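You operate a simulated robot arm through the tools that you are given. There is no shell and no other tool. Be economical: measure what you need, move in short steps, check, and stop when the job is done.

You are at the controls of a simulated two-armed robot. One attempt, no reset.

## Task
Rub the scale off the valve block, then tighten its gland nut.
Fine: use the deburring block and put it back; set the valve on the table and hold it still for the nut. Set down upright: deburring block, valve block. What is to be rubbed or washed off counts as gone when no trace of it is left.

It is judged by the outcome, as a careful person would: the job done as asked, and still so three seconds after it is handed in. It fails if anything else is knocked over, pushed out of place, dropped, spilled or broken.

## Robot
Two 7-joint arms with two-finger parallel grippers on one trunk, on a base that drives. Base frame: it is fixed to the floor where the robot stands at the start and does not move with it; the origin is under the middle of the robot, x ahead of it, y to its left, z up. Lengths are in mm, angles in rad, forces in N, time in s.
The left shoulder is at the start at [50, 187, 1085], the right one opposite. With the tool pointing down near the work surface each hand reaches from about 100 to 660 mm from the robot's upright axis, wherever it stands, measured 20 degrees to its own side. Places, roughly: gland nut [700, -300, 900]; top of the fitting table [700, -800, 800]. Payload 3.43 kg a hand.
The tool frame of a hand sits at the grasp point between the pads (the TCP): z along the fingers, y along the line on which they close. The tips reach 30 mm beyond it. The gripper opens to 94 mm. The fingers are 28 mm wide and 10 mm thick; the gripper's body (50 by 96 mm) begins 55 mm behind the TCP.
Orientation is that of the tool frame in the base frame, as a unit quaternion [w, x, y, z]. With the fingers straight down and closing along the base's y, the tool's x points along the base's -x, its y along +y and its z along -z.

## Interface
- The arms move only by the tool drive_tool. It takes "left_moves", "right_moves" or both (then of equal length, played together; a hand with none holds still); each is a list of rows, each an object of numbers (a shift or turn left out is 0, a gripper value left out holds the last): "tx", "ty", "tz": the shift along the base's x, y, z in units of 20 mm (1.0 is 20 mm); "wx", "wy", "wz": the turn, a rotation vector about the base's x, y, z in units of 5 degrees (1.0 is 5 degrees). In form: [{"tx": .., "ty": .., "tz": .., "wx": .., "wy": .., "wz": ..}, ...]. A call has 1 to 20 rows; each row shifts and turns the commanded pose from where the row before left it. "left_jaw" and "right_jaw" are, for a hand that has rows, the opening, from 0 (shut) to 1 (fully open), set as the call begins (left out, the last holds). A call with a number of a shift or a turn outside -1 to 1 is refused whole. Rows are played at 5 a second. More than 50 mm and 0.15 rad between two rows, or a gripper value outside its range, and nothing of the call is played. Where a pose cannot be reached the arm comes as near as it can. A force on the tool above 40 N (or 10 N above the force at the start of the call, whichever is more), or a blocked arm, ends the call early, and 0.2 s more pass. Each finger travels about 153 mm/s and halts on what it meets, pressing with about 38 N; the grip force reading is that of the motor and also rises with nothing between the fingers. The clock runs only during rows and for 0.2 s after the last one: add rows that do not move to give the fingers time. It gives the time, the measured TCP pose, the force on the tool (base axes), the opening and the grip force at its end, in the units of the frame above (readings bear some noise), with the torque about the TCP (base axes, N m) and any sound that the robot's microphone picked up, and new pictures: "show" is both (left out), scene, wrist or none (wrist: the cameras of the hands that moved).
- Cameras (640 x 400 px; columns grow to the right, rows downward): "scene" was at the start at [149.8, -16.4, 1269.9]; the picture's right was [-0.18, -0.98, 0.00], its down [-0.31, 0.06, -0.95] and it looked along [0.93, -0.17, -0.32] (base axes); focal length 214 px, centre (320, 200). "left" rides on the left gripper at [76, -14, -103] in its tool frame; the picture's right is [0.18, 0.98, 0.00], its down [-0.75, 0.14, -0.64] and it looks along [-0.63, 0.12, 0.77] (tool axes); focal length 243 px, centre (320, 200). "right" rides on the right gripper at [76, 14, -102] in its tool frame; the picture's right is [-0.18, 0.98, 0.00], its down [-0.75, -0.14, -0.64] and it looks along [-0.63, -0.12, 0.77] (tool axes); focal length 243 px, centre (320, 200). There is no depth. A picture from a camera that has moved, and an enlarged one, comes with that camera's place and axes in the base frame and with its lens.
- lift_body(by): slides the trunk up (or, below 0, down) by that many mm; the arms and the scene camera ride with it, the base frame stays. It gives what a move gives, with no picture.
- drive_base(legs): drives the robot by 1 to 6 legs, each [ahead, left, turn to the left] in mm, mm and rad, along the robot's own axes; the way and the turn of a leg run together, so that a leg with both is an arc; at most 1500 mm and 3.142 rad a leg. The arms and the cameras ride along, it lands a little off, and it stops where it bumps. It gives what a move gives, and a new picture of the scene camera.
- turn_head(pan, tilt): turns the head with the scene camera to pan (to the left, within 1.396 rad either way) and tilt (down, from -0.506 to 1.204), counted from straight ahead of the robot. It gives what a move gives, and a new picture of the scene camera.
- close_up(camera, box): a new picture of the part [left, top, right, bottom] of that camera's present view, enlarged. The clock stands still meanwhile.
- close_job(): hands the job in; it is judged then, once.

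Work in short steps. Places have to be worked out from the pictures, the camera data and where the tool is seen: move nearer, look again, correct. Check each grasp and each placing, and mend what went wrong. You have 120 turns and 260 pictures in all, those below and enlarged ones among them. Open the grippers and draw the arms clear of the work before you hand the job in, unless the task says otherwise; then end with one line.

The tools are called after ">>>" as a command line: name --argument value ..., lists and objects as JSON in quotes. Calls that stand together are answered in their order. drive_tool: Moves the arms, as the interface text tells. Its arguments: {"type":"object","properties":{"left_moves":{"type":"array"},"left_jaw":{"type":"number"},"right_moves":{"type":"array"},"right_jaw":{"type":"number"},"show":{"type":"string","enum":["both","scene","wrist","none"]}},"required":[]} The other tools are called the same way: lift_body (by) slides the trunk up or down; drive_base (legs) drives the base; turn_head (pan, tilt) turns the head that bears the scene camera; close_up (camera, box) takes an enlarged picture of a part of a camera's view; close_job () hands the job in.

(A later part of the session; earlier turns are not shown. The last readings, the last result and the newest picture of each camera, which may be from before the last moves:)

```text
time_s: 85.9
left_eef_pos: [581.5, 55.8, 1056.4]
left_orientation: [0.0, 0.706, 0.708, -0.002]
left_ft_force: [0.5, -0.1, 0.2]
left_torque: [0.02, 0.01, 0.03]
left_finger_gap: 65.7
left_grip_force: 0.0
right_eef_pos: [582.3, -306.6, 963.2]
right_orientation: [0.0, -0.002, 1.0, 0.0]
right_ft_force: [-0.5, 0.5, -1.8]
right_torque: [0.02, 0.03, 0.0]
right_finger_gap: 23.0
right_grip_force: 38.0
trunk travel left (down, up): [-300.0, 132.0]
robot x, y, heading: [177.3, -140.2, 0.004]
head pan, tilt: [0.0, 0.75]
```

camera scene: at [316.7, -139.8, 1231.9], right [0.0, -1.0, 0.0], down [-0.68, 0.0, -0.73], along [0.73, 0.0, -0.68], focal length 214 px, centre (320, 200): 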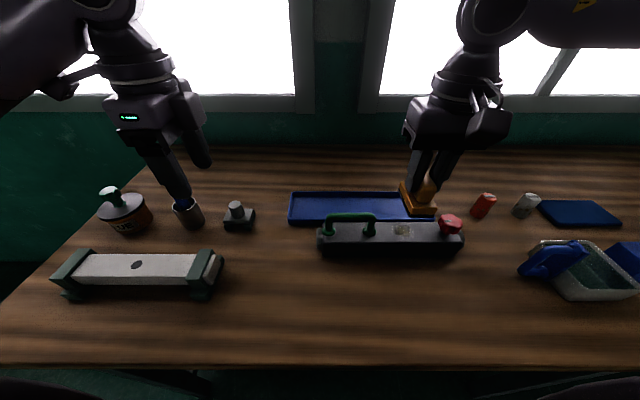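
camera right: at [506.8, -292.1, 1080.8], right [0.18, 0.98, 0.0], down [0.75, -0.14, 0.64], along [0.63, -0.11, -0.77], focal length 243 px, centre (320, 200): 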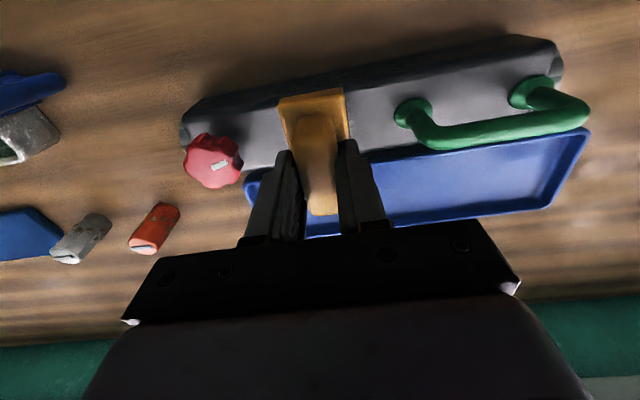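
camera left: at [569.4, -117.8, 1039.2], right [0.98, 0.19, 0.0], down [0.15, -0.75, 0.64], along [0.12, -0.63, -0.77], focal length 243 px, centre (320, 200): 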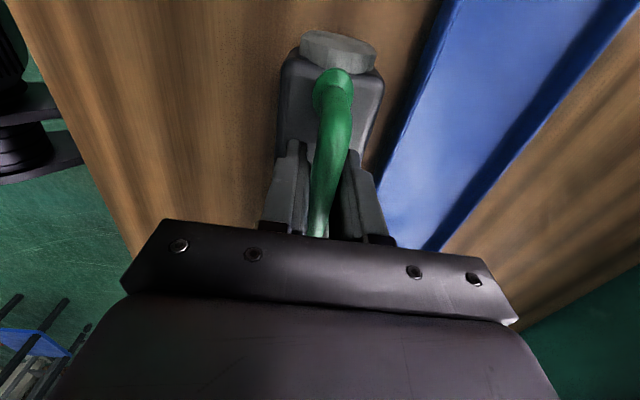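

>>> drive_tool --right_moves '[{"tz": -0.1}, {"tz": -0.1}, {}]' --show "none"

```text
time_s: 86.7
left_eef_pos: [582.1, 55.3, 1056.5]
left_orientation: [0.0, 0.706, 0.709, -0.001]
left_ft_force: [-1.1, -0.4, 0.4]
left_torque: [0.03, 0.01, -0.04]
left_finger_gap: 65.6
left_grip_force: 0.1
right_eef_pos: [582.1, -306.5, 961.2]
right_orientation: [0.0, -0.002, 1.0, 0.0]
right_ft_force: [0.4, -0.4, 0.6]
right_torque: [-0.04, -0.05, -0.04]
right_finger_gap: 23.4
right_grip_force: 38.2
trunk travel left (down, up): [-300.0, 132.0]
robot x, y, heading: [179.5, -141.5, 0.005]
head pan, tilt: [0.0, 0.75]
```

Contact just begins at ~961. Press 2 mm more and make a few y strokes.

>>> drive_tool --right_moves '[{"tz": -0.1}, {"tz": -0.05}, {"ty": 0.5}, {"ty": 0.5}, {"ty": -0.5}, {"ty": -0.5}, {"ty": -0.5}, {"ty": -0.5}, {"ty": 0.5}, {"ty": 0.5}]' --show "wrist"

>>> close_up --camera "scene" --box '[300, 150, 500, 275]'

```text
time_s: 88.7
left_eef_pos: [582.2, 54.8, 1057.1]
left_orientation: [0.001, 0.705, 0.709, -0.001]
left_ft_force: [0.6, 0.9, -0.1]
left_torque: [0.02, -0.01, 0.02]
left_finger_gap: 65.5
left_grip_force: 0.0
right_eef_pos: [582.5, -321.4, 960.8]
right_orientation: [0.003, -0.003, 1.0, -0.002]
right_ft_force: [-3.8, -1.3, 13.1]
right_torque: [0.14, 0.57, 0.09]
right_finger_gap: 23.2
right_grip_force: 38.5
trunk travel left (down, up): [-300.0, 132.0]
robot x, y, heading: [179.4, -142.6, 0.004]
head pan, tilt: [0.0, 0.75]
stopped in row 9 (right hand): the force on the tool passed its limit at 42 N (the readings are from after the stop); the commanded pose is now the measured one
camera right: at [505.8, -305.8, 1063.1], right [0.18, 0.98, 0.0], down [0.75, -0.13, 0.65], along [0.64, -0.12, -0.76], focal length 243 px, centre (320, 200)
```

right: 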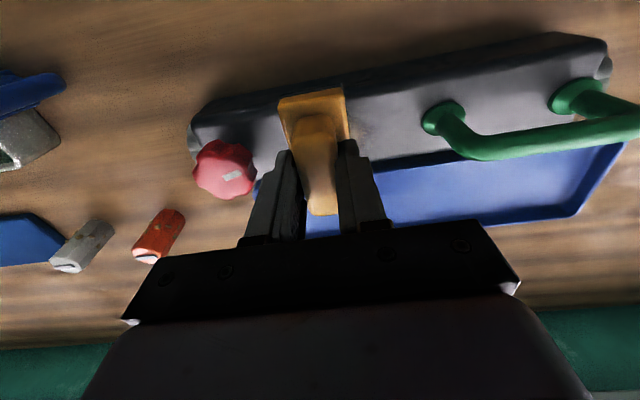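

```text
3.20 times, centred on (400, 212) of scene
camera zoom: at [315.7, -139.7, 1231.6], right [0.0, -1.0, 0.0], down [-0.68, 0.0, -0.73], along [0.73, 0.0, -0.68], focal length 686 px, centre (64, 160)
```

zoom: 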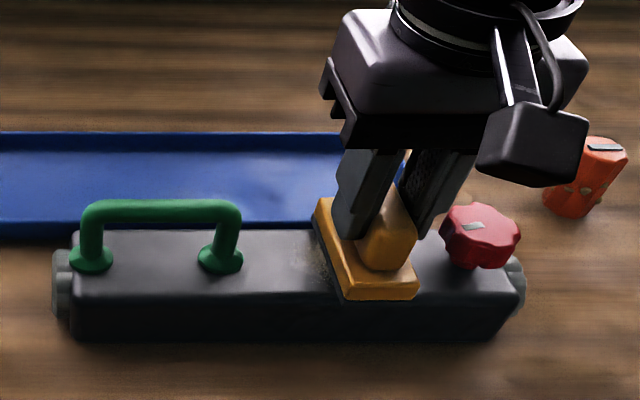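

Force peaked; valve hardly moved and scale is coming off. I ease up slightly and stroke gently.

>>> drive_tool --right_moves '[{"tz": 0.03}, {"ty": 0.35}, {"ty": 0.35}, {"ty": 0.35}, {"ty": 0.35}, {"ty": 0.35}, {"ty": 0.35}, {"ty": -0.35}, {"ty": -0.35}, {"ty": -0.35}, {"ty": -0.35}, {"ty": -0.35}, {"ty": -0.35}]' --show "none"

>>> close_up --camera "scene" --box '[300, 150, 500, 275]'

```text
time_s: 91.5
left_eef_pos: [580.8, 56.3, 1057.3]
left_orientation: [0.001, 0.705, 0.71, -0.001]
left_ft_force: [0.2, 0.4, 0.8]
left_torque: [0.02, 0.02, 0.0]
left_finger_gap: 66.0
left_grip_force: 0.0
right_eef_pos: [583.4, -321.6, 961.2]
right_orientation: [0.004, -0.002, 1.0, -0.002]
right_ft_force: [0.4, 3.9, 14.9]
right_torque: [0.38, 0.37, -0.13]
right_finger_gap: 23.1
right_grip_force: 38.2
trunk travel left (down, up): [-300.0, 132.0]
robot x, y, heading: [176.2, -138.9, 0.004]
head pan, tilt: [0.0, 0.75]
```

```text
3.20 times, centred on (400, 212) of scene
camera zoom: at [315.8, -139.1, 1232.2], right [0.0, -1.0, 0.0], down [-0.68, 0.0, -0.73], along [0.73, 0.0, -0.68], focal length 686 px, centre (64, 160)
```

zoom: 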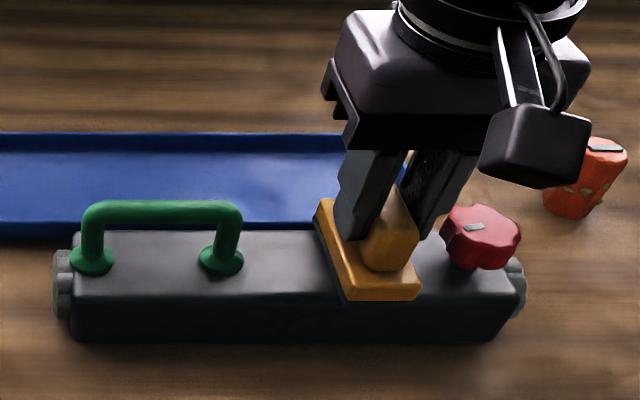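

The scale is vanishing. I do another two passes with a slight x offset and then lift to inspect.

>>> drive_tool --right_moves '[{"ty": -0.35, "tx": 0.15}, {"ty": -0.3, "tx": 0.15}, {"ty": 0.4}, {"ty": 0.4}, {"ty": 0.4}, {"ty": 0.4}, {"ty": 0.4}, {"ty": 0.4}, {"tx": -0.3}, {"tx": -0.3}, {"ty": -0.4}, {"ty": -0.4}, {"ty": -0.4}, {"ty": -0.4}, {"ty": -0.4}, {"ty": -0.4}, {"tx": 0.3}]' --show "none"

>>> drive_tool --right_moves '[{"tz": 0.5}, {"tz": 1}, {"tz": 1}, {"tz": 1}, {"tz": 1}, {}]' --show "wrist"

>>> close_up --camera "scene" --box '[350, 190, 470, 270]'

```text
time_s: 95.1
left_eef_pos: [581.7, 55.0, 1056.9]
left_orientation: [0.001, 0.705, 0.709, 0.0]
left_ft_force: [0.5, -0.1, -0.4]
left_torque: [-0.01, 0.01, 0.0]
left_finger_gap: 65.6
left_grip_force: 0.0
right_eef_pos: [582.0, -334.1, 960.0]
right_orientation: [0.002, -0.002, 1.0, -0.004]
right_ft_force: [-2.7, 0.8, 10.4]
right_torque: [0.22, 0.14, 0.09]
right_finger_gap: 23.1
right_grip_force: 38.1
trunk travel left (down, up): [-300.0, 132.0]
robot x, y, heading: [176.8, -138.8, 0.006]
head pan, tilt: [0.0, 0.75]
```

```text
time_s: 96.5
left_eef_pos: [581.9, 54.4, 1056.6]
left_orientation: [0.0, 0.705, 0.709, -0.001]
left_ft_force: [0.1, -0.3, -0.7]
left_torque: [0.0, 0.0, -0.01]
left_finger_gap: 65.8
left_grip_force: 0.1
right_eef_pos: [583.2, -333.7, 1048.6]
right_orientation: [0.001, -0.002, 1.0, -0.003]
right_ft_force: [-0.3, 0.1, -2.3]
right_torque: [0.0, 0.02, 0.0]
right_finger_gap: 23.2
right_grip_force: 37.9
trunk travel left (down, up): [-300.0, 132.0]
robot x, y, heading: [177.5, -145.2, 0.003]
head pan, tilt: [0.0, 0.75]
camera right: at [506.5, -319.1, 1151.8], right [0.18, 0.98, 0.0], down [0.75, -0.13, 0.65], along [0.63, -0.12, -0.76], focal length 243 px, centre (320, 200)
```

right: 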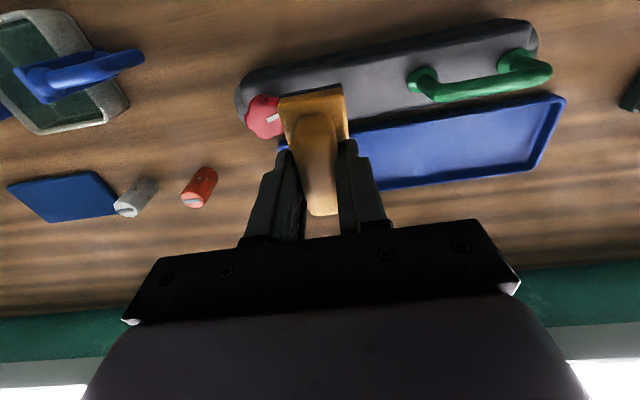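

```text
5.00 times, centred on (410, 230) of scene
camera zoom: at [316.8, -140.0, 1231.9], right [0.0, -1.0, 0.0], down [-0.68, 0.0, -0.73], along [0.73, 0.0, -0.68], focal length 1072 px, centre (-130, 50)
```

zoom: 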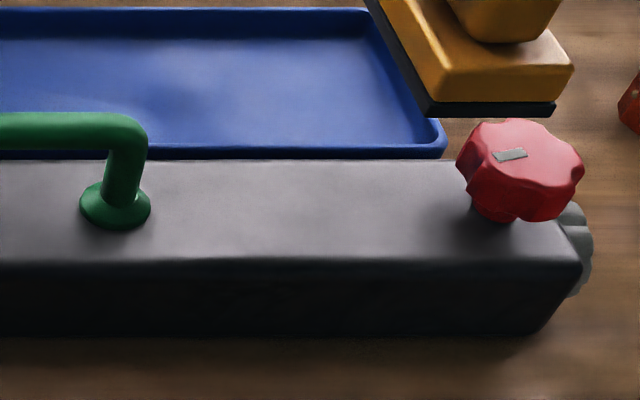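

Top is clean. Now return the block: pull the right hand back, drive left, and place it where it stood.

>>> drive_tool --right_moves '[{"tx": -0.9}, {"tx": -0.9}, {"tx": -0.9}, {"tx": -0.9}, {"tx": -0.8}, {"tx": -0.78}]' --left_moves '[{"tz": 0.8}, {"tz": 0.8}, {"tz": 0.8}, {}, {}, {}]' --show "none"

>>> drive_base --legs '[[0, 240, 0]]'

```text
time_s: 97.9
left_eef_pos: [582.9, 54.7, 1105.5]
left_orientation: [0.0, 0.706, 0.709, 0.0]
left_ft_force: [0.2, -0.3, -0.2]
left_torque: [0.04, 0.02, -0.02]
left_finger_gap: 65.9
left_grip_force: 0.0
right_eef_pos: [479.0, -334.3, 1049.8]
right_orientation: [0.003, -0.002, 1.0, -0.002]
right_ft_force: [-0.3, 0.2, -1.7]
right_torque: [0.01, -0.02, -0.03]
right_finger_gap: 23.1
right_grip_force: 38.2
trunk travel left (down, up): [-300.0, 132.0]
robot x, y, heading: [176.0, -141.5, 0.005]
head pan, tilt: [0.0, 0.75]
```

```text
time_s: 100.6
left_eef_pos: [581.4, 292.5, 1104.0]
left_orientation: [0.0, 0.704, 0.71, -0.001]
left_ft_force: [-0.5, -0.7, 0.2]
left_torque: [-0.03, 0.01, 0.0]
left_finger_gap: 65.7
left_grip_force: 0.1
right_eef_pos: [478.8, -95.5, 1050.6]
right_orientation: [0.002, -0.004, 1.0, -0.004]
right_ft_force: [0.2, 0.6, -1.5]
right_torque: [0.02, 0.0, -0.01]
right_finger_gap: 23.1
right_grip_force: 37.8
trunk travel left (down, up): [-300.0, 132.0]
robot x, y, heading: [178.4, 96.5, 0.006]
head pan, tilt: [0.0, 0.75]
camera scene: at [315.7, 96.7, 1232.0], right [0.01, -1.0, 0.0], down [-0.68, 0.0, -0.73], along [0.73, 0.0, -0.68], focal length 214 px, centre (320, 200)
```

scene: 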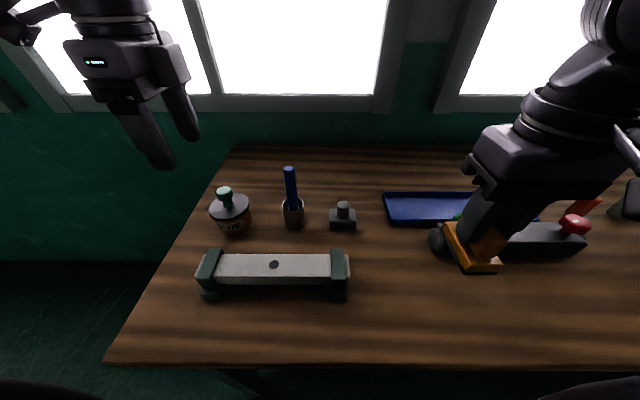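

Move over the spot and lower to just above the table.

>>> drive_tool --right_moves '[{"ty": 1}, {"ty": 1}, {"ty": 1, "tz": -0.5}, {"ty": 0.08, "tz": -1}, {"tz": -1}, {"tz": -1}, {"tz": -1}, {"tz": -1}, {"tz": -0.9}, {}]' --show "scene"

>>> close_up --camera "scene" --box '[340, 210, 460, 330]'

```text
time_s: 102.8
left_eef_pos: [582.8, 291.3, 1105.3]
left_orientation: [-0.001, 0.705, 0.709, 0.0]
left_ft_force: [0.0, -0.7, -0.1]
left_torque: [0.05, 0.01, 0.0]
left_finger_gap: 65.8
left_grip_force: 0.2
right_eef_pos: [479.1, -35.2, 921.5]
right_orientation: [0.003, -0.002, 1.0, -0.002]
right_ft_force: [-0.4, -0.1, -1.6]
right_torque: [-0.02, -0.01, 0.0]
right_finger_gap: 23.2
right_grip_force: 38.4
trunk travel left (down, up): [-300.0, 132.0]
robot x, y, heading: [176.0, 97.2, 0.005]
head pan, tilt: [0.0, 0.75]
camera scene: at [315.7, 96.6, 1232.0], right [0.01, -1.0, 0.0], down [-0.68, 0.0, -0.73], along [0.73, 0.0, -0.68], focal length 214 px, centre (320, 200)
```

scene: 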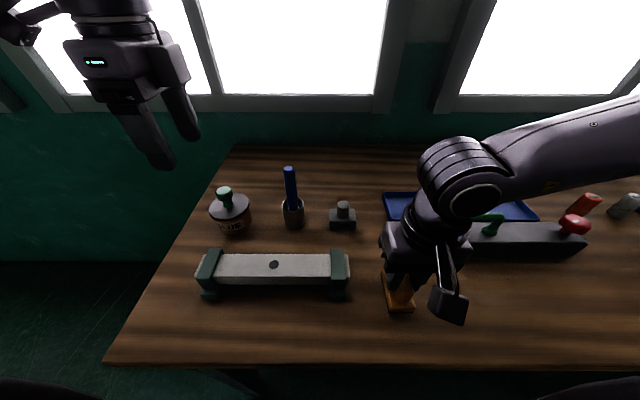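

```text
3.33 times, centred on (400, 270) of scene
camera zoom: at [315.7, 96.6, 1232.0], right [0.01, -1.0, 0.0], down [-0.68, 0.0, -0.73], along [0.73, 0.0, -0.68], focal length 715 px, centre (53, -33)
```

zoom: 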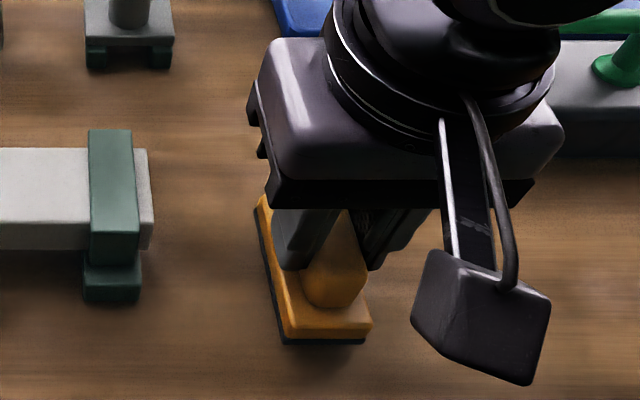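

>>> drive_tool --right_moves '[{"tz": -0.2}, {"tz": -0.15}, {"tz": -0.12}, {}]' --show "none"

```text
time_s: 103.8
left_eef_pos: [581.5, 292.4, 1105.7]
left_orientation: [0.0, 0.704, 0.71, -0.001]
left_ft_force: [0.8, 1.0, -0.1]
left_torque: [-0.01, 0.0, 0.01]
left_finger_gap: 65.7
left_grip_force: 0.0
right_eef_pos: [478.9, -35.6, 912.0]
right_orientation: [0.002, -0.004, 1.0, -0.002]
right_ft_force: [0.2, 0.0, -1.3]
right_torque: [0.02, 0.03, 0.01]
right_finger_gap: 23.6
right_grip_force: 38.1
trunk travel left (down, up): [-300.0, 132.0]
robot x, y, heading: [174.1, 96.4, 0.005]
head pan, tilt: [0.0, 0.75]
```

Not yet touching; a little lower.

>>> drive_tool --right_moves '[{"tz": -0.07}, {"tz": -0.06}, {}]' --show "none"

```text
time_s: 104.6
left_eef_pos: [581.5, 291.7, 1105.0]
left_orientation: [0.0, 0.704, 0.71, 0.0]
left_ft_force: [0.7, 1.5, -0.4]
left_torque: [0.01, -0.01, 0.0]
left_finger_gap: 65.8
left_grip_force: 0.0
right_eef_pos: [479.4, -35.9, 911.3]
right_orientation: [0.004, -0.004, 1.0, -0.002]
right_ft_force: [1.9, -4.7, 15.1]
right_torque: [0.1, 0.44, 0.1]
right_finger_gap: 23.1
right_grip_force: 37.9
trunk travel left (down, up): [-300.0, 132.0]
robot x, y, heading: [174.9, 94.6, 0.002]
head pan, tilt: [0.0, 0.75]
```

It rests on the table. Open and rise.

>>> drive_tool --right_moves '[{}, {}, {"tz": 0.5}, {"tz": 1}, {"tz": 1}, {"tz": 1}, {"tz": 1}, {"tz": 1}, {"tz": 1}, {"ty": -1}, {"ty": -1}, {"ty": -1}]' --right_jaw 0.6 --show "both"

>>> close_up --camera "scene" --box '[340, 210, 460, 330]'

```text
time_s: 107.2
left_eef_pos: [580.5, 292.8, 1105.6]
left_orientation: [0.0, 0.705, 0.71, 0.0]
left_ft_force: [0.1, -0.2, -0.2]
left_torque: [-0.01, 0.0, -0.01]
left_finger_gap: 65.7
left_grip_force: 0.0
right_eef_pos: [478.4, -95.3, 1040.4]
right_orientation: [0.002, -0.004, 1.0, -0.003]
right_ft_force: [-0.8, 0.0, -0.6]
right_torque: [-0.02, 0.02, -0.03]
right_finger_gap: 56.5
right_grip_force: 0.1
trunk travel left (down, up): [-300.0, 132.0]
robot x, y, heading: [174.4, 92.5, 0.003]
head pan, tilt: [0.0, 0.75]
camera scene: at [315.6, 96.3, 1232.0], right [0.01, -1.0, 0.0], down [-0.68, 0.0, -0.73], along [0.73, 0.0, -0.68], focal length 214 px, centre (320, 200)
camera right: at [401.3, -80.4, 1141.8], right [0.18, 0.98, -0.01], down [0.75, -0.13, 0.65], along [0.64, -0.12, -0.76], focal length 243 px, centre (320, 200)
```

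scene: 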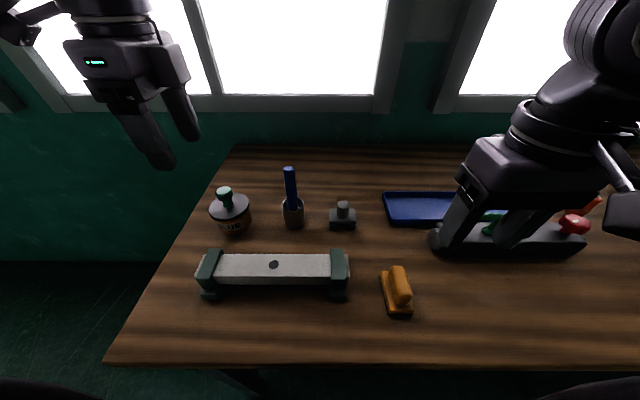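
right: 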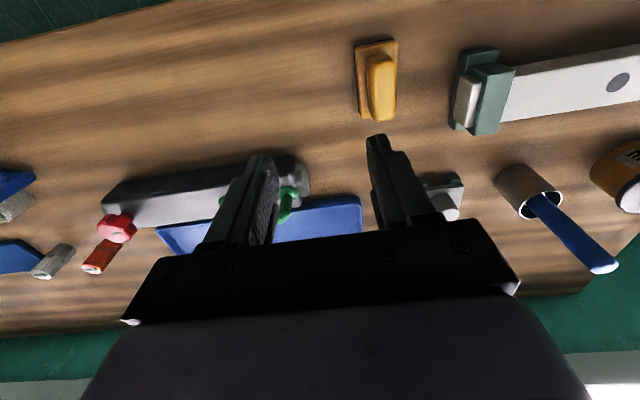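

```text
3.33 times, centred on (400, 270) of scene
camera zoom: at [315.6, 96.3, 1232.0], right [0.01, -1.0, 0.0], down [-0.68, 0.0, -0.73], along [0.73, 0.0, -0.68], focal length 715 px, centre (53, -33)
```

zoom: 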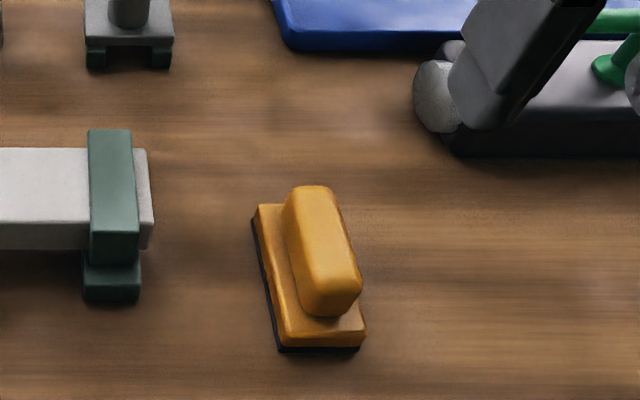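

The deburring block is back upright in its place. I drive back right so both hands can serve the valve.

>>> drive_base --legs '[[0, -300, 0]]'

>>> close_up --camera "scene" --box '[240, 170, 480, 320]'

```text
time_s: 110.4
left_eef_pos: [583.9, -12.5, 1105.3]
left_orientation: [-0.001, 0.706, 0.708, -0.001]
left_ft_force: [0.3, -0.3, 0.1]
left_torque: [0.0, -0.04, 0.02]
left_finger_gap: 65.8
left_grip_force: 0.1
right_eef_pos: [478.1, -400.8, 1038.0]
right_orientation: [0.003, -0.001, 1.0, -0.002]
right_ft_force: [0.4, 0.1, 0.1]
right_torque: [0.02, 0.02, 0.01]
right_finger_gap: 56.0
right_grip_force: 0.0
trunk travel left (down, up): [-300.0, 132.0]
robot x, y, heading: [173.6, -211.5, -0.001]
head pan, tilt: [0.0, 0.75]
camera scene: at [316.6, -208.5, 1232.0], right [0.0, -1.0, 0.0], down [-0.68, 0.0, -0.73], along [0.73, 0.0, -0.68], focal length 214 px, centre (320, 200)
```

scene: 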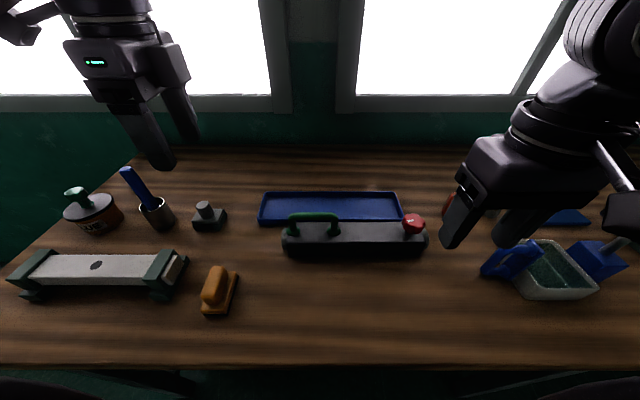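

```text
2.67 times, centred on (360, 245) of scene
camera zoom: at [316.6, -208.5, 1232.0], right [0.0, -1.0, 0.0], down [-0.68, 0.0, -0.73], along [0.73, 0.0, -0.68], focal length 572 px, centre (213, 80)
```

zoom: 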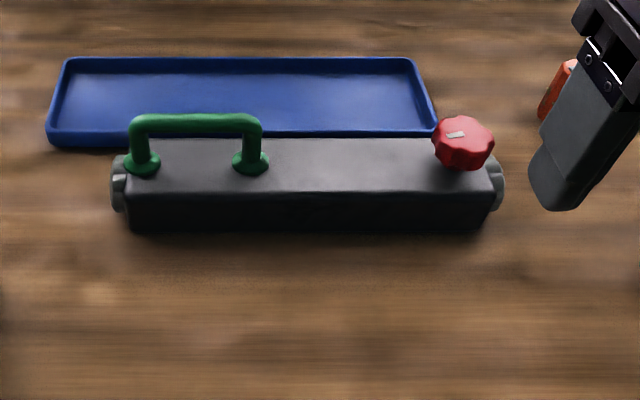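

Nut centre ≈ (583, −384), top ≈934. I bring the right hand above it, pre-turned +45° for a clockwise turn.

>>> drive_tool --right_moves '[{"tx": 1}, {"tx": 1}, {"tx": 1}, {"tx": 1}, {"tx": 1, "ty": 0.4}, {"tx": 0.25, "ty": 0.45}, {"wz": 1}, {"wz": 1}, {"wz": 1}, {"wz": 1}, {"wz": 1}, {"wz": 1}, {"wz": 1}, {"wz": 1}, {"wz": 1}, {}]' --right_jaw 0.7 --show "both"

```text
time_s: 113.8
left_eef_pos: [583.1, -13.8, 1105.4]
left_orientation: [0.0, 0.706, 0.708, -0.002]
left_ft_force: [0.1, -0.5, -0.1]
left_torque: [0.0, -0.02, -0.02]
left_finger_gap: 65.6
left_grip_force: 0.0
right_eef_pos: [584.3, -382.3, 1040.0]
right_orientation: [0.003, -0.384, 0.923, -0.001]
right_ft_force: [0.0, 1.2, 0.0]
right_torque: [0.02, 0.0, -0.03]
right_finger_gap: 65.8
right_grip_force: 0.1
trunk travel left (down, up): [-300.0, 132.0]
robot x, y, heading: [178.3, -209.1, -0.001]
head pan, tilt: [0.0, 0.75]
camera scene: at [316.6, -208.3, 1232.0], right [0.0, -1.0, 0.0], down [-0.68, 0.0, -0.73], along [0.73, 0.0, -0.68], focal length 214 px, centre (320, 200)
camera right: at [519.5, -426.2, 1142.3], right [-0.57, 0.82, -0.01], down [0.63, 0.44, 0.65], along [0.53, 0.36, -0.76], focal length 243 px, centre (320, 200)
```

scene: 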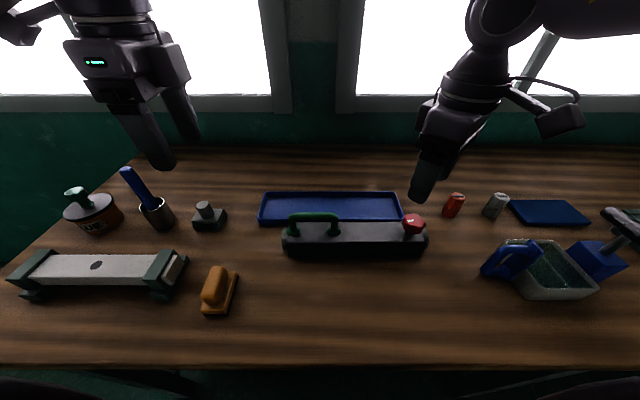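
right: 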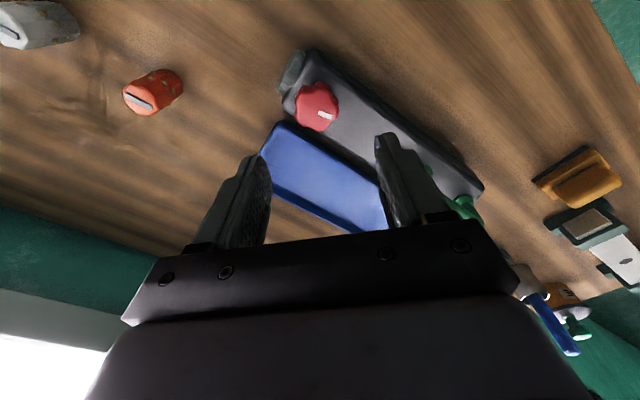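

Good. Now the left hand goes to the handle and grips it again.

>>> drive_tool --left_moves '[{"ty": -1}, {"ty": -1}, {"ty": -1}, {"ty": -1}, {"ty": -1}, {"ty": -1}, {"ty": -1}, {"ty": -1}, {"ty": -1, "tz": -0.5}, {"ty": -0.05, "tz": -1}, {"tz": -1}, {"tz": -1}, {"tz": -1}, {"tz": -1}, {}]' --left_jaw 0.7 --show "both"

>>> close_up --camera "scene" --box '[240, 150, 480, 300]'

```text
time_s: 117.0
left_eef_pos: [582.5, -196.0, 994.3]
left_orientation: [-0.001, 0.706, 0.708, -0.002]
left_ft_force: [0.7, -1.0, -0.6]
left_torque: [0.02, 0.01, 0.01]
left_finger_gap: 66.0
left_grip_force: 0.0
right_eef_pos: [583.6, -381.7, 1038.3]
right_orientation: [0.004, -0.383, 0.924, -0.002]
right_ft_force: [-0.3, 0.2, -0.1]
right_torque: [0.0, -0.03, 0.0]
right_finger_gap: 66.1
right_grip_force: 0.0
trunk travel left (down, up): [-300.0, 132.0]
robot x, y, heading: [172.4, -211.1, 0.002]
head pan, tilt: [0.0, 0.75]
camera scene: at [316.6, -208.3, 1232.0], right [0.0, -1.0, 0.0], down [-0.68, 0.0, -0.73], along [0.73, 0.0, -0.68], focal length 214 px, centre (320, 200)
camera left: at [569.3, -119.3, 1096.5], right [0.98, 0.19, 0.0], down [0.14, -0.75, 0.64], along [0.12, -0.63, -0.77], focal length 243 px, centre (320, 200)
```

scene: 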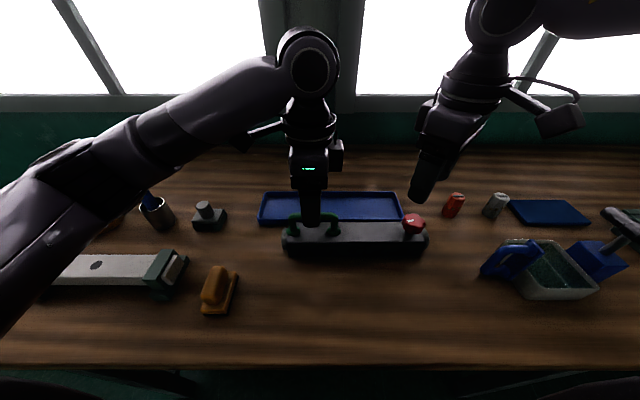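
left: 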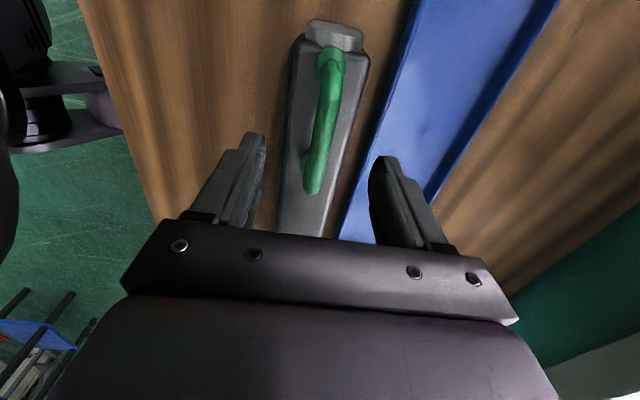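

```text
2.67 times, centred on (360, 225) of scene
camera zoom: at [316.6, -208.3, 1232.0], right [0.0, -1.0, 0.0], down [-0.68, 0.0, -0.73], along [0.73, 0.0, -0.68], focal length 572 px, centre (213, 133)
```

zoom: 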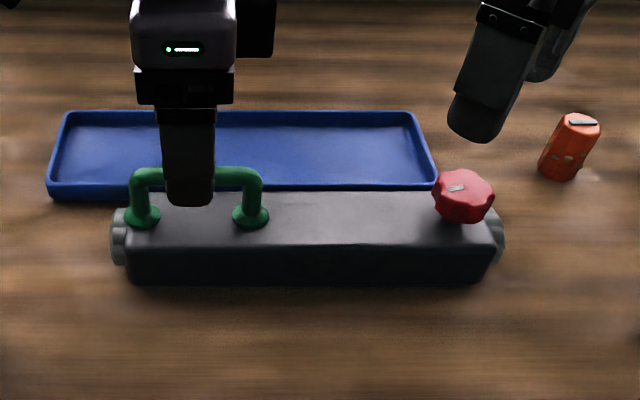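

>>> drive_tool --left_moves '[{"tx": 0.1, "tz": -0.8}, {"tz": -0.8}, {"tz": -0.8}, {"tz": -0.5}, {}]' --show "none"

>>> drive_tool --left_moves '[{}, {}, {}, {}]' --left_jaw 0 --show "wrist"

>>> drive_tool --right_moves '[{"tx": -0.1, "ty": -0.1, "tz": -0.8}, {"tz": -0.8}, {"tz": -0.8}, {"tz": -0.8}, {}]' --show "wrist"

>>> close_up --camera "scene" --box '[320, 150, 480, 250]'

```text
time_s: 118.2
left_eef_pos: [585.2, -194.8, 937.3]
left_orientation: [0.001, 0.707, 0.708, -0.001]
left_ft_force: [0.1, 0.0, -0.1]
left_torque: [-0.02, -0.02, -0.03]
left_finger_gap: 65.7
left_grip_force: 0.0
right_eef_pos: [584.6, -383.1, 1040.4]
right_orientation: [0.003, -0.384, 0.923, -0.001]
right_ft_force: [-0.3, -0.9, 0.8]
right_torque: [0.01, -0.04, -0.01]
right_finger_gap: 66.0
right_grip_force: 0.0
trunk travel left (down, up): [-300.0, 132.0]
robot x, y, heading: [178.6, -205.6, 0.003]
head pan, tilt: [0.0, 0.75]
```

```text
time_s: 119.2
left_eef_pos: [585.4, -195.0, 937.1]
left_orientation: [0.0, 0.706, 0.708, -0.002]
left_ft_force: [1.0, 0.1, -0.8]
left_torque: [-0.19, -0.01, -0.01]
left_finger_gap: 17.8
left_grip_force: 38.4
right_eef_pos: [584.3, -381.7, 1040.3]
right_orientation: [0.003, -0.383, 0.924, -0.001]
right_ft_force: [0.1, 0.4, 0.1]
right_torque: [0.02, -0.03, -0.02]
right_finger_gap: 65.7
right_grip_force: 0.3
trunk travel left (down, up): [-300.0, 132.0]
robot x, y, heading: [175.3, -212.8, 0.003]
head pan, tilt: [0.0, 0.75]
camera left: at [570.7, -119.2, 1039.0], right [0.98, 0.19, 0.0], down [0.14, -0.75, 0.64], along [0.12, -0.63, -0.77], focal length 243 px, centre (320, 200)
```

left: 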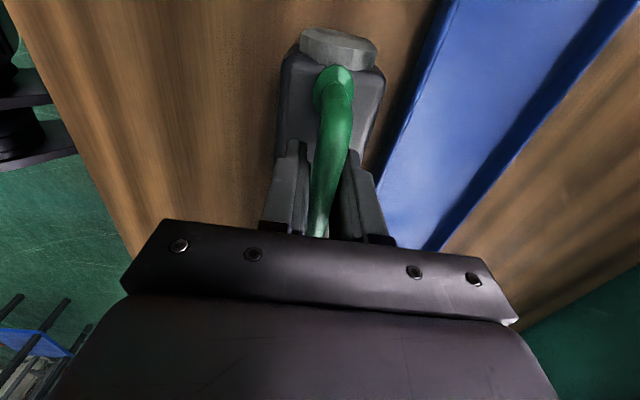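

```text
time_s: 120.4
left_eef_pos: [584.0, -196.0, 937.4]
left_orientation: [-0.001, 0.706, 0.708, -0.001]
left_ft_force: [0.5, 1.2, -0.3]
left_torque: [0.01, -0.04, 0.03]
left_finger_gap: 17.9
left_grip_force: 37.8
right_eef_pos: [581.2, -385.2, 973.7]
right_orientation: [0.004, -0.383, 0.924, -0.003]
right_ft_force: [0.2, 0.2, -0.2]
right_torque: [-0.02, -0.02, 0.06]
right_finger_gap: 65.8
right_grip_force: 0.0
trunk travel left (down, up): [-300.0, 132.0]
robot x, y, heading: [173.9, -210.9, 0.0]
head pan, tilt: [0.0, 0.75]
camera right: at [516.5, -428.4, 1076.3], right [-0.57, 0.82, -0.01], down [0.63, 0.44, 0.65], along [0.53, 0.36, -0.76], focal length 243 px, centre (320, 200)
```

right: 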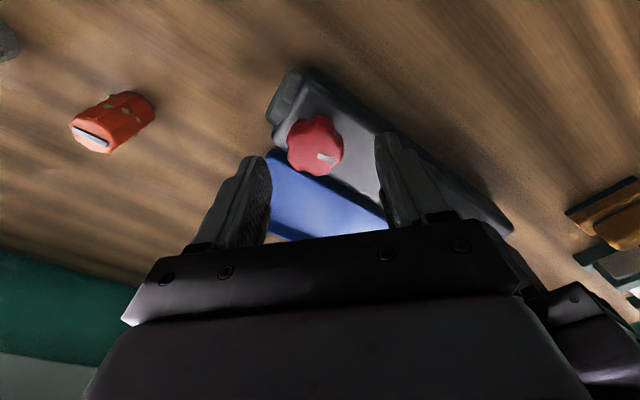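

```text
4.00 times, centred on (400, 200) of scene
camera zoom: at [316.8, -208.2, 1231.9], right [0.0, -1.0, 0.0], down [-0.68, 0.0, -0.73], along [0.73, 0.0, -0.68], focal length 858 px, centre (0, 200)
```

zoom: 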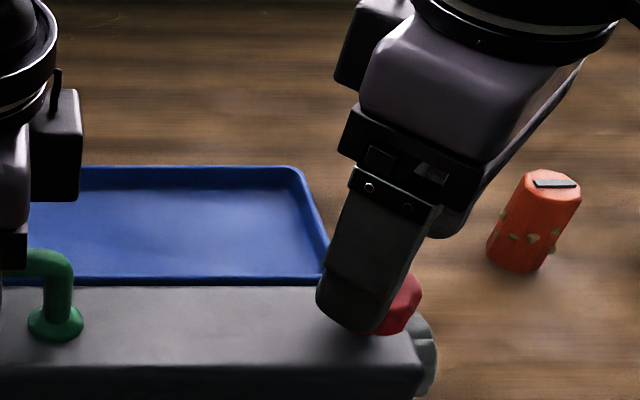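

Both aligned; nut ≈ (581, −388). Lower the right hand to z≈930 and close on the nut.

>>> drive_tool --right_moves '[{"ty": -0.12, "tz": -0.6}, {"tz": -0.6}, {"tz": -0.5}, {"tz": -0.45}, {}]' --show "none"

>>> drive_tool --right_moves '[{}, {}, {}, {}]' --right_jaw 0 --show "wrist"

>>> close_up --camera "scene" --box '[320, 150, 480, 250]'

```text
time_s: 121.6
left_eef_pos: [584.0, -194.5, 936.1]
left_orientation: [0.0, 0.705, 0.709, -0.001]
left_ft_force: [-0.3, 0.1, 0.0]
left_torque: [0.06, 0.03, -0.01]
left_finger_gap: 18.1
left_grip_force: 37.9
right_eef_pos: [582.3, -388.4, 931.1]
right_orientation: [0.004, -0.384, 0.923, -0.002]
right_ft_force: [0.2, -0.7, 0.7]
right_torque: [-0.02, 0.0, -0.03]
right_finger_gap: 65.9
right_grip_force: 0.0
trunk travel left (down, up): [-300.0, 132.0]
robot x, y, heading: [177.3, -211.1, 0.008]
head pan, tilt: [0.0, 0.75]
```

```text
time_s: 122.6
left_eef_pos: [586.1, -194.1, 936.2]
left_orientation: [-0.001, 0.706, 0.709, 0.0]
left_ft_force: [-3.7, 12.2, -0.2]
left_torque: [-0.61, -0.07, -0.5]
left_finger_gap: 18.0
left_grip_force: 38.4
right_eef_pos: [582.0, -387.6, 932.2]
right_orientation: [0.002, -0.383, 0.924, -0.003]
right_ft_force: [4.9, -13.8, 0.0]
right_torque: [-0.01, 0.03, -0.16]
right_finger_gap: 40.2
right_grip_force: 37.8
trunk travel left (down, up): [-300.0, 132.0]
robot x, y, heading: [174.9, -214.9, 0.001]
head pan, tilt: [0.0, 0.75]
camera right: at [517.3, -431.4, 1033.5], right [-0.57, 0.82, -0.01], down [0.63, 0.44, 0.65], along [0.53, 0.36, -0.76], focal length 243 px, centre (320, 200)
```

right: 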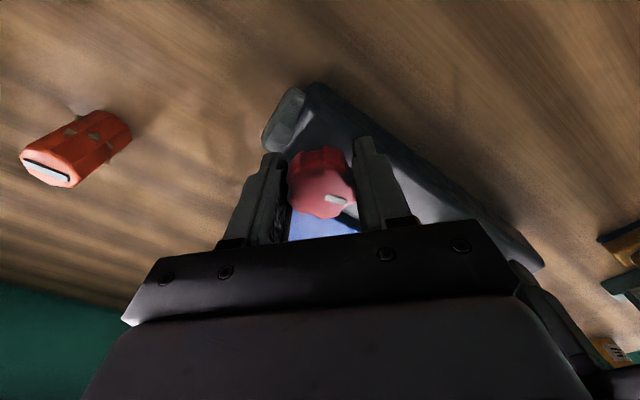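

```text
4.00 times, centred on (400, 200) of scene
camera zoom: at [316.8, -208.3, 1231.9], right [0.0, -1.0, 0.0], down [-0.68, 0.0, -0.73], along [0.73, 0.0, -0.68], focal length 858 px, centre (0, 200)
```

zoom: 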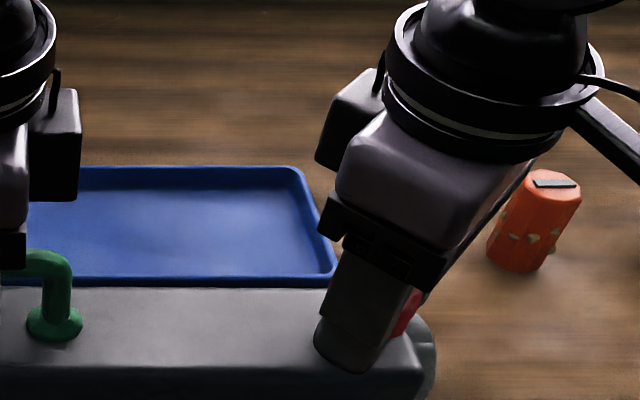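

Nut gripped (40 mm). I relieve the side force by 1.5 mm and turn clockwise 30°.

>>> drive_tool --right_moves '[{"ty": -0.08, "tx": 0.03}, {"wz": -1}, {"wz": -1}, {"wz": -1}, {"wz": -1}, {"wz": -1}, {"wz": -1}]' --show "wrist"

```text
time_s: 124.2
left_eef_pos: [585.8, -195.2, 936.4]
left_orientation: [0.002, 0.707, 0.707, -0.001]
left_ft_force: [-0.5, -14.8, 1.5]
left_torque: [-0.54, -0.04, -0.09]
left_finger_gap: 18.1
left_grip_force: 37.7
right_eef_pos: [582.1, -387.8, 931.6]
right_orientation: [0.003, -0.131, 0.991, 0.0]
right_ft_force: [1.0, 14.3, -1.5]
right_torque: [-0.28, 0.02, 0.12]
right_finger_gap: 39.6
right_grip_force: 38.2
trunk travel left (down, up): [-300.0, 132.0]
robot x, y, heading: [173.2, -209.0, 0.001]
head pan, tilt: [0.0, 0.75]
camera right: at [504.5, -394.0, 1034.9], right [-0.08, 1.0, 0.0], down [0.76, 0.06, 0.65], along [0.64, 0.05, -0.76], focal length 243 px, centre (320, 200)
```

right: 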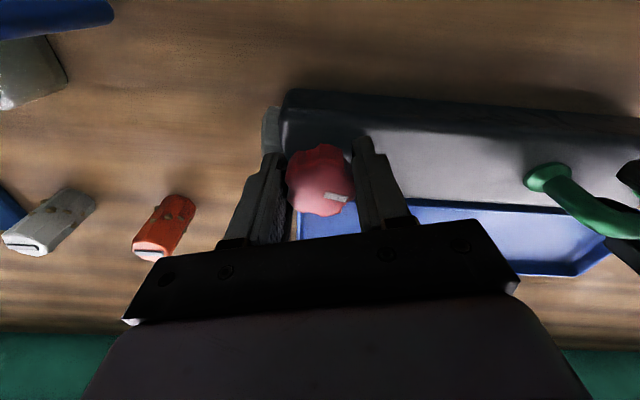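

The nut turns with the hand, low torque. Continue clockwise.

>>> drive_tool --right_moves '[{"ty": 0.04, "wz": -1}, {"wz": -1}, {"wz": -1}, {"wz": -1}, {"wz": -1}, {"wz": -1}, {"wz": -1}, {"wz": -1}, {"wz": -1}, {"wz": -1}]' --show "wrist"

```text
time_s: 126.4
left_eef_pos: [584.5, -196.6, 936.6]
left_orientation: [0.002, 0.706, 0.708, -0.002]
left_ft_force: [1.2, -22.7, 2.6]
left_torque: [0.57, 0.01, -0.44]
left_finger_gap: 17.7
left_grip_force: 37.8
right_eef_pos: [580.8, -386.3, 931.9]
right_orientation: [0.001, 0.3, 0.954, -0.002]
right_ft_force: [1.0, 23.6, 0.1]
right_torque: [-0.13, -0.23, 0.36]
right_finger_gap: 39.7
right_grip_force: 37.8
trunk travel left (down, up): [-300.0, 132.0]
robot x, y, heading: [174.6, -209.0, 0.0]
head pan, tilt: [0.0, 0.75]
camera right: at [527.7, -331.4, 1034.8], right [0.71, 0.7, 0.0], down [0.54, -0.55, 0.65], along [0.45, -0.46, -0.76], focal length 243 px, centre (320, 200)
```

right: 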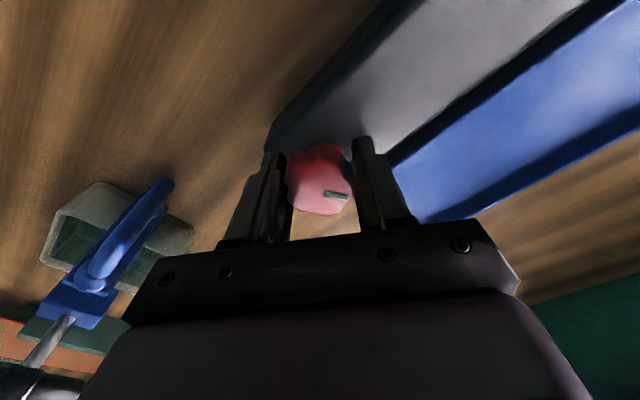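

Torque is rising (0.36). Relieve the side force and continue.

>>> drive_tool --right_moves '[{"ty": 0.06}, {"wz": -1}, {"wz": -1}, {"wz": -1}, {"wz": -1}, {"wz": -1}, {"wz": -1}]' --show "wrist"

```text
time_s: 128.0
left_eef_pos: [586.5, -194.7, 937.2]
left_orientation: [0.0, 0.706, 0.708, 0.0]
left_ft_force: [-0.5, -6.6, 4.1]
left_torque: [-0.32, -0.03, -0.7]
left_finger_gap: 18.3
left_grip_force: 37.7
right_eef_pos: [582.8, -387.7, 931.4]
right_orientation: [0.0, 0.538, 0.843, -0.004]
right_ft_force: [1.8, 5.2, -0.5]
right_torque: [0.07, -0.24, 0.31]
right_finger_gap: 39.4
right_grip_force: 38.2
trunk travel left (down, up): [-300.0, 132.0]
robot x, y, heading: [176.7, -208.9, -0.003]
head pan, tilt: [0.0, 0.75]
camera right: at [564.0, -311.4, 1034.7], right [0.97, 0.25, -0.01], down [0.19, -0.74, 0.65], along [0.16, -0.63, -0.76], focal length 243 px, centre (320, 200)
```

right: 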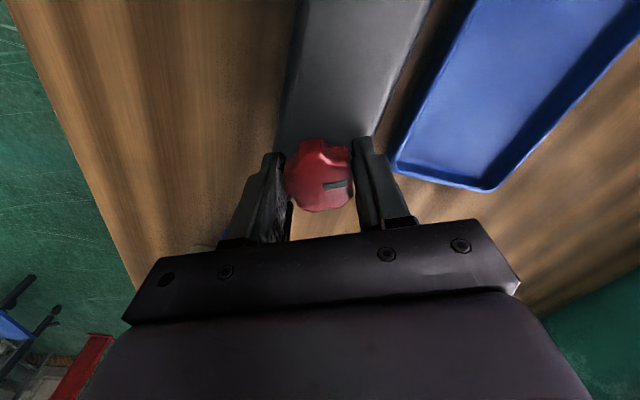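

110° turned with no stop yet. I open, rotate the hand back around the nut, and regrip.

>>> drive_tool --right_moves '[{}, {}, {"wz": 1}, {"wz": 1}, {"wz": 1}, {"wz": 1}, {"wz": 1}, {"wz": 1}, {"wz": 1}, {"wz": 1}, {"wz": 1}, {"wz": 1}, {"wz": 1}, {"wz": 1}, {"wz": 1}, {"wz": 1}, {"wz": 1}, {"wz": 1}, {"wz": 1}, {"wz": 1}]' --right_jaw 0.72 --show "none"

>>> drive_tool --right_moves '[{"wz": 1}, {"wz": 1}, {"wz": 1}, {"wz": 1}, {}]' --right_jaw 0.72 --show "wrist"

>>> drive_tool --right_moves '[{}, {}, {}, {}]' --right_jaw 0 --show "wrist"

```text
time_s: 132.2
left_eef_pos: [584.7, -194.3, 936.6]
left_orientation: [0.0, 0.707, 0.708, -0.001]
left_ft_force: [-0.7, 0.0, 0.4]
left_torque: [0.15, 0.05, -0.04]
left_finger_gap: 18.0
left_grip_force: 38.0
right_eef_pos: [582.1, -386.5, 931.4]
right_orientation: [0.003, -0.218, 0.976, -0.002]
right_ft_force: [0.1, 0.8, -0.7]
right_torque: [0.01, 0.0, -0.01]
right_finger_gap: 67.8
right_grip_force: 0.0
trunk travel left (down, up): [-300.0, 132.0]
robot x, y, heading: [174.8, -211.4, 0.008]
head pan, tilt: [0.0, 0.75]
```

```text
time_s: 133.4
left_eef_pos: [584.5, -195.6, 936.7]
left_orientation: [0.0, 0.706, 0.708, -0.001]
left_ft_force: [0.2, 0.4, -0.3]
left_torque: [0.02, 0.02, -0.05]
left_finger_gap: 18.1
left_grip_force: 38.4
right_eef_pos: [581.1, -387.7, 931.8]
right_orientation: [0.003, -0.384, 0.923, -0.001]
right_ft_force: [0.5, -0.2, 0.2]
right_torque: [0.01, -0.02, 0.06]
right_finger_gap: 67.7
right_grip_force: 0.0
trunk travel left (down, up): [-300.0, 132.0]
robot x, y, heading: [176.3, -212.0, 0.001]
head pan, tilt: [0.0, 0.75]
camera right: at [517.8, -431.4, 1035.3], right [-0.57, 0.82, 0.0], down [0.63, 0.44, 0.65], along [0.53, 0.36, -0.76], focal length 243 px, centre (320, 200)
```

right: 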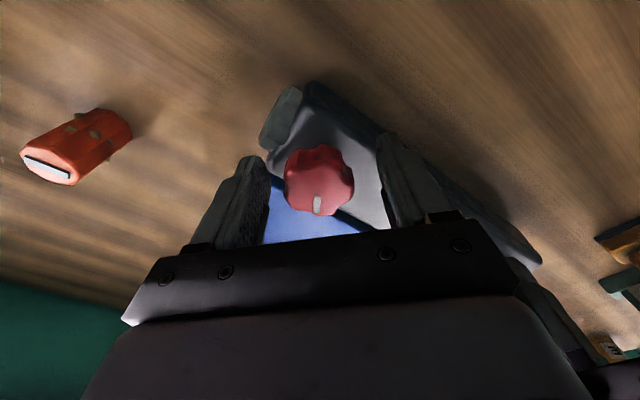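

```text
time_s: 134.4
left_eef_pos: [585.3, -194.2, 938.3]
left_orientation: [-0.001, 0.706, 0.708, 0.0]
left_ft_force: [-0.8, 6.8, -0.5]
left_torque: [-0.4, 0.0, -0.5]
left_finger_gap: 18.1
left_grip_force: 38.3
right_eef_pos: [582.8, -387.2, 933.1]
right_orientation: [0.002, -0.383, 0.924, -0.003]
right_ft_force: [3.3, -6.7, 0.4]
right_torque: [0.04, 0.05, 0.16]
right_finger_gap: 39.7
right_grip_force: 38.0
trunk travel left (down, up): [-300.0, 132.0]
robot x, y, heading: [176.9, -210.6, 0.004]
head pan, tilt: [0.0, 0.75]
camera right: at [517.9, -431.4, 1035.4], right [-0.57, 0.82, -0.01], down [0.63, 0.44, 0.65], along [0.54, 0.36, -0.76], focal length 243 px, centre (320, 200)
```

right: 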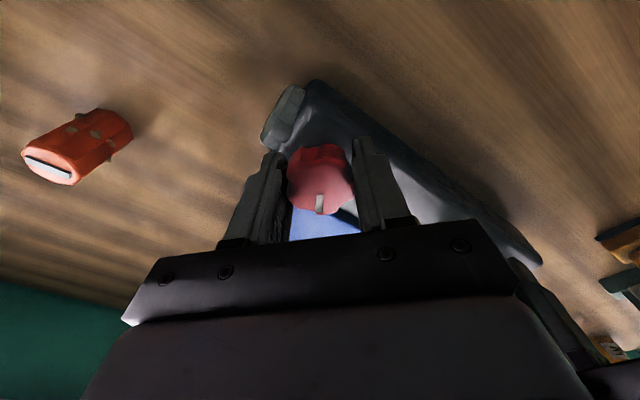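

The mark suggests the nut may have moved less than the hand near the end. I turn again in smaller steps, watching the mark and torque.

>>> drive_tool --right_moves '[{"wz": -1}, {"wz": -1}, {"wz": -1}, {"wz": -1}]' --show "none"

>>> close_up --camera "right" --box '[240, 120, 400, 220]'

>>> drive_tool --right_moves '[{"wz": -1}, {"wz": -1}, {"wz": -1}, {"wz": -1}]' --show "none"

>>> close_up --camera "right" --box '[240, 120, 400, 220]'

```text
time_s: 135.4
left_eef_pos: [585.2, -195.5, 936.2]
left_orientation: [0.0, 0.707, 0.707, -0.002]
left_ft_force: [-1.9, 0.2, 0.2]
left_torque: [0.47, 0.0, -0.91]
left_finger_gap: 18.1
left_grip_force: 38.0
right_eef_pos: [580.5, -385.7, 932.5]
right_orientation: [0.002, -0.217, 0.976, -0.002]
right_ft_force: [0.9, -0.3, 0.3]
right_torque: [-0.02, 0.15, 0.87]
right_finger_gap: 39.0
right_grip_force: 37.4
trunk travel left (down, up): [-300.0, 132.0]
robot x, y, heading: [176.6, -207.9, -0.001]
head pan, tilt: [0.0, 0.75]
```

```text
4.00 times, centred on (320, 170) of right
camera zoom: at [505.9, -405.6, 1035.3], right [-0.25, 0.97, 0.0], down [0.74, 0.19, 0.65], along [0.63, 0.16, -0.76], focal length 970 px, centre (320, 320)
```

zoom: 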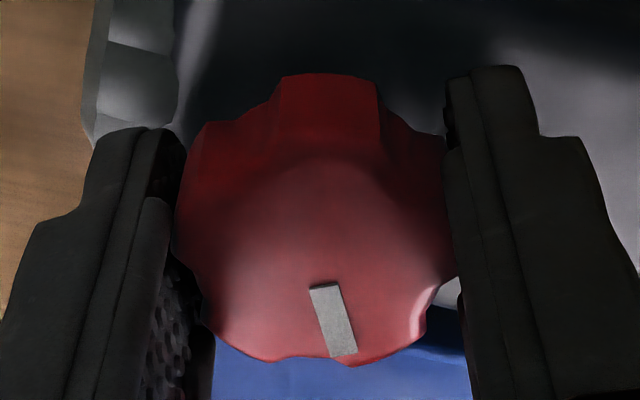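

```text
time_s: 136.4
left_eef_pos: [585.5, -195.0, 935.9]
left_orientation: [0.001, 0.706, 0.708, -0.002]
left_ft_force: [0.4, -0.2, 0.7]
left_torque: [-0.17, -0.01, -0.44]
left_finger_gap: 18.1
left_grip_force: 38.0
right_eef_pos: [581.9, -386.5, 932.2]
right_orientation: [0.003, -0.043, 0.999, -0.003]
right_ft_force: [0.8, -0.6, 0.3]
right_torque: [0.16, 0.12, 0.28]
right_finger_gap: 38.4
right_grip_force: 38.0
trunk travel left (down, up): [-300.0, 132.0]
robot x, y, heading: [174.9, -207.6, 0.001]
head pan, tilt: [0.0, 0.75]
```

```text
4.00 times, centred on (320, 170) of right
camera zoom: at [504.6, -378.5, 1035.2], right [0.1, 1.0, 0.0], down [0.76, -0.07, 0.65], along [0.64, -0.07, -0.76], focal length 970 px, centre (320, 320)
```

zoom: 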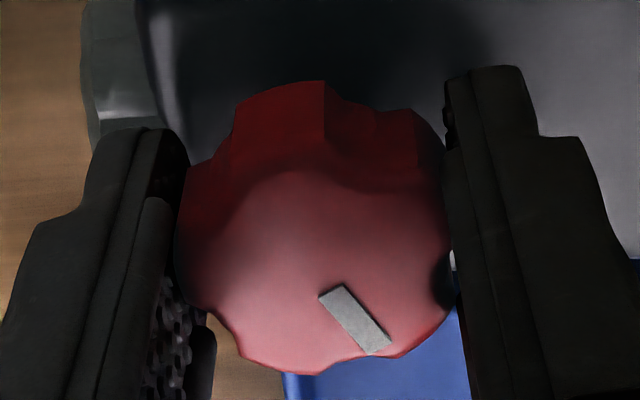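

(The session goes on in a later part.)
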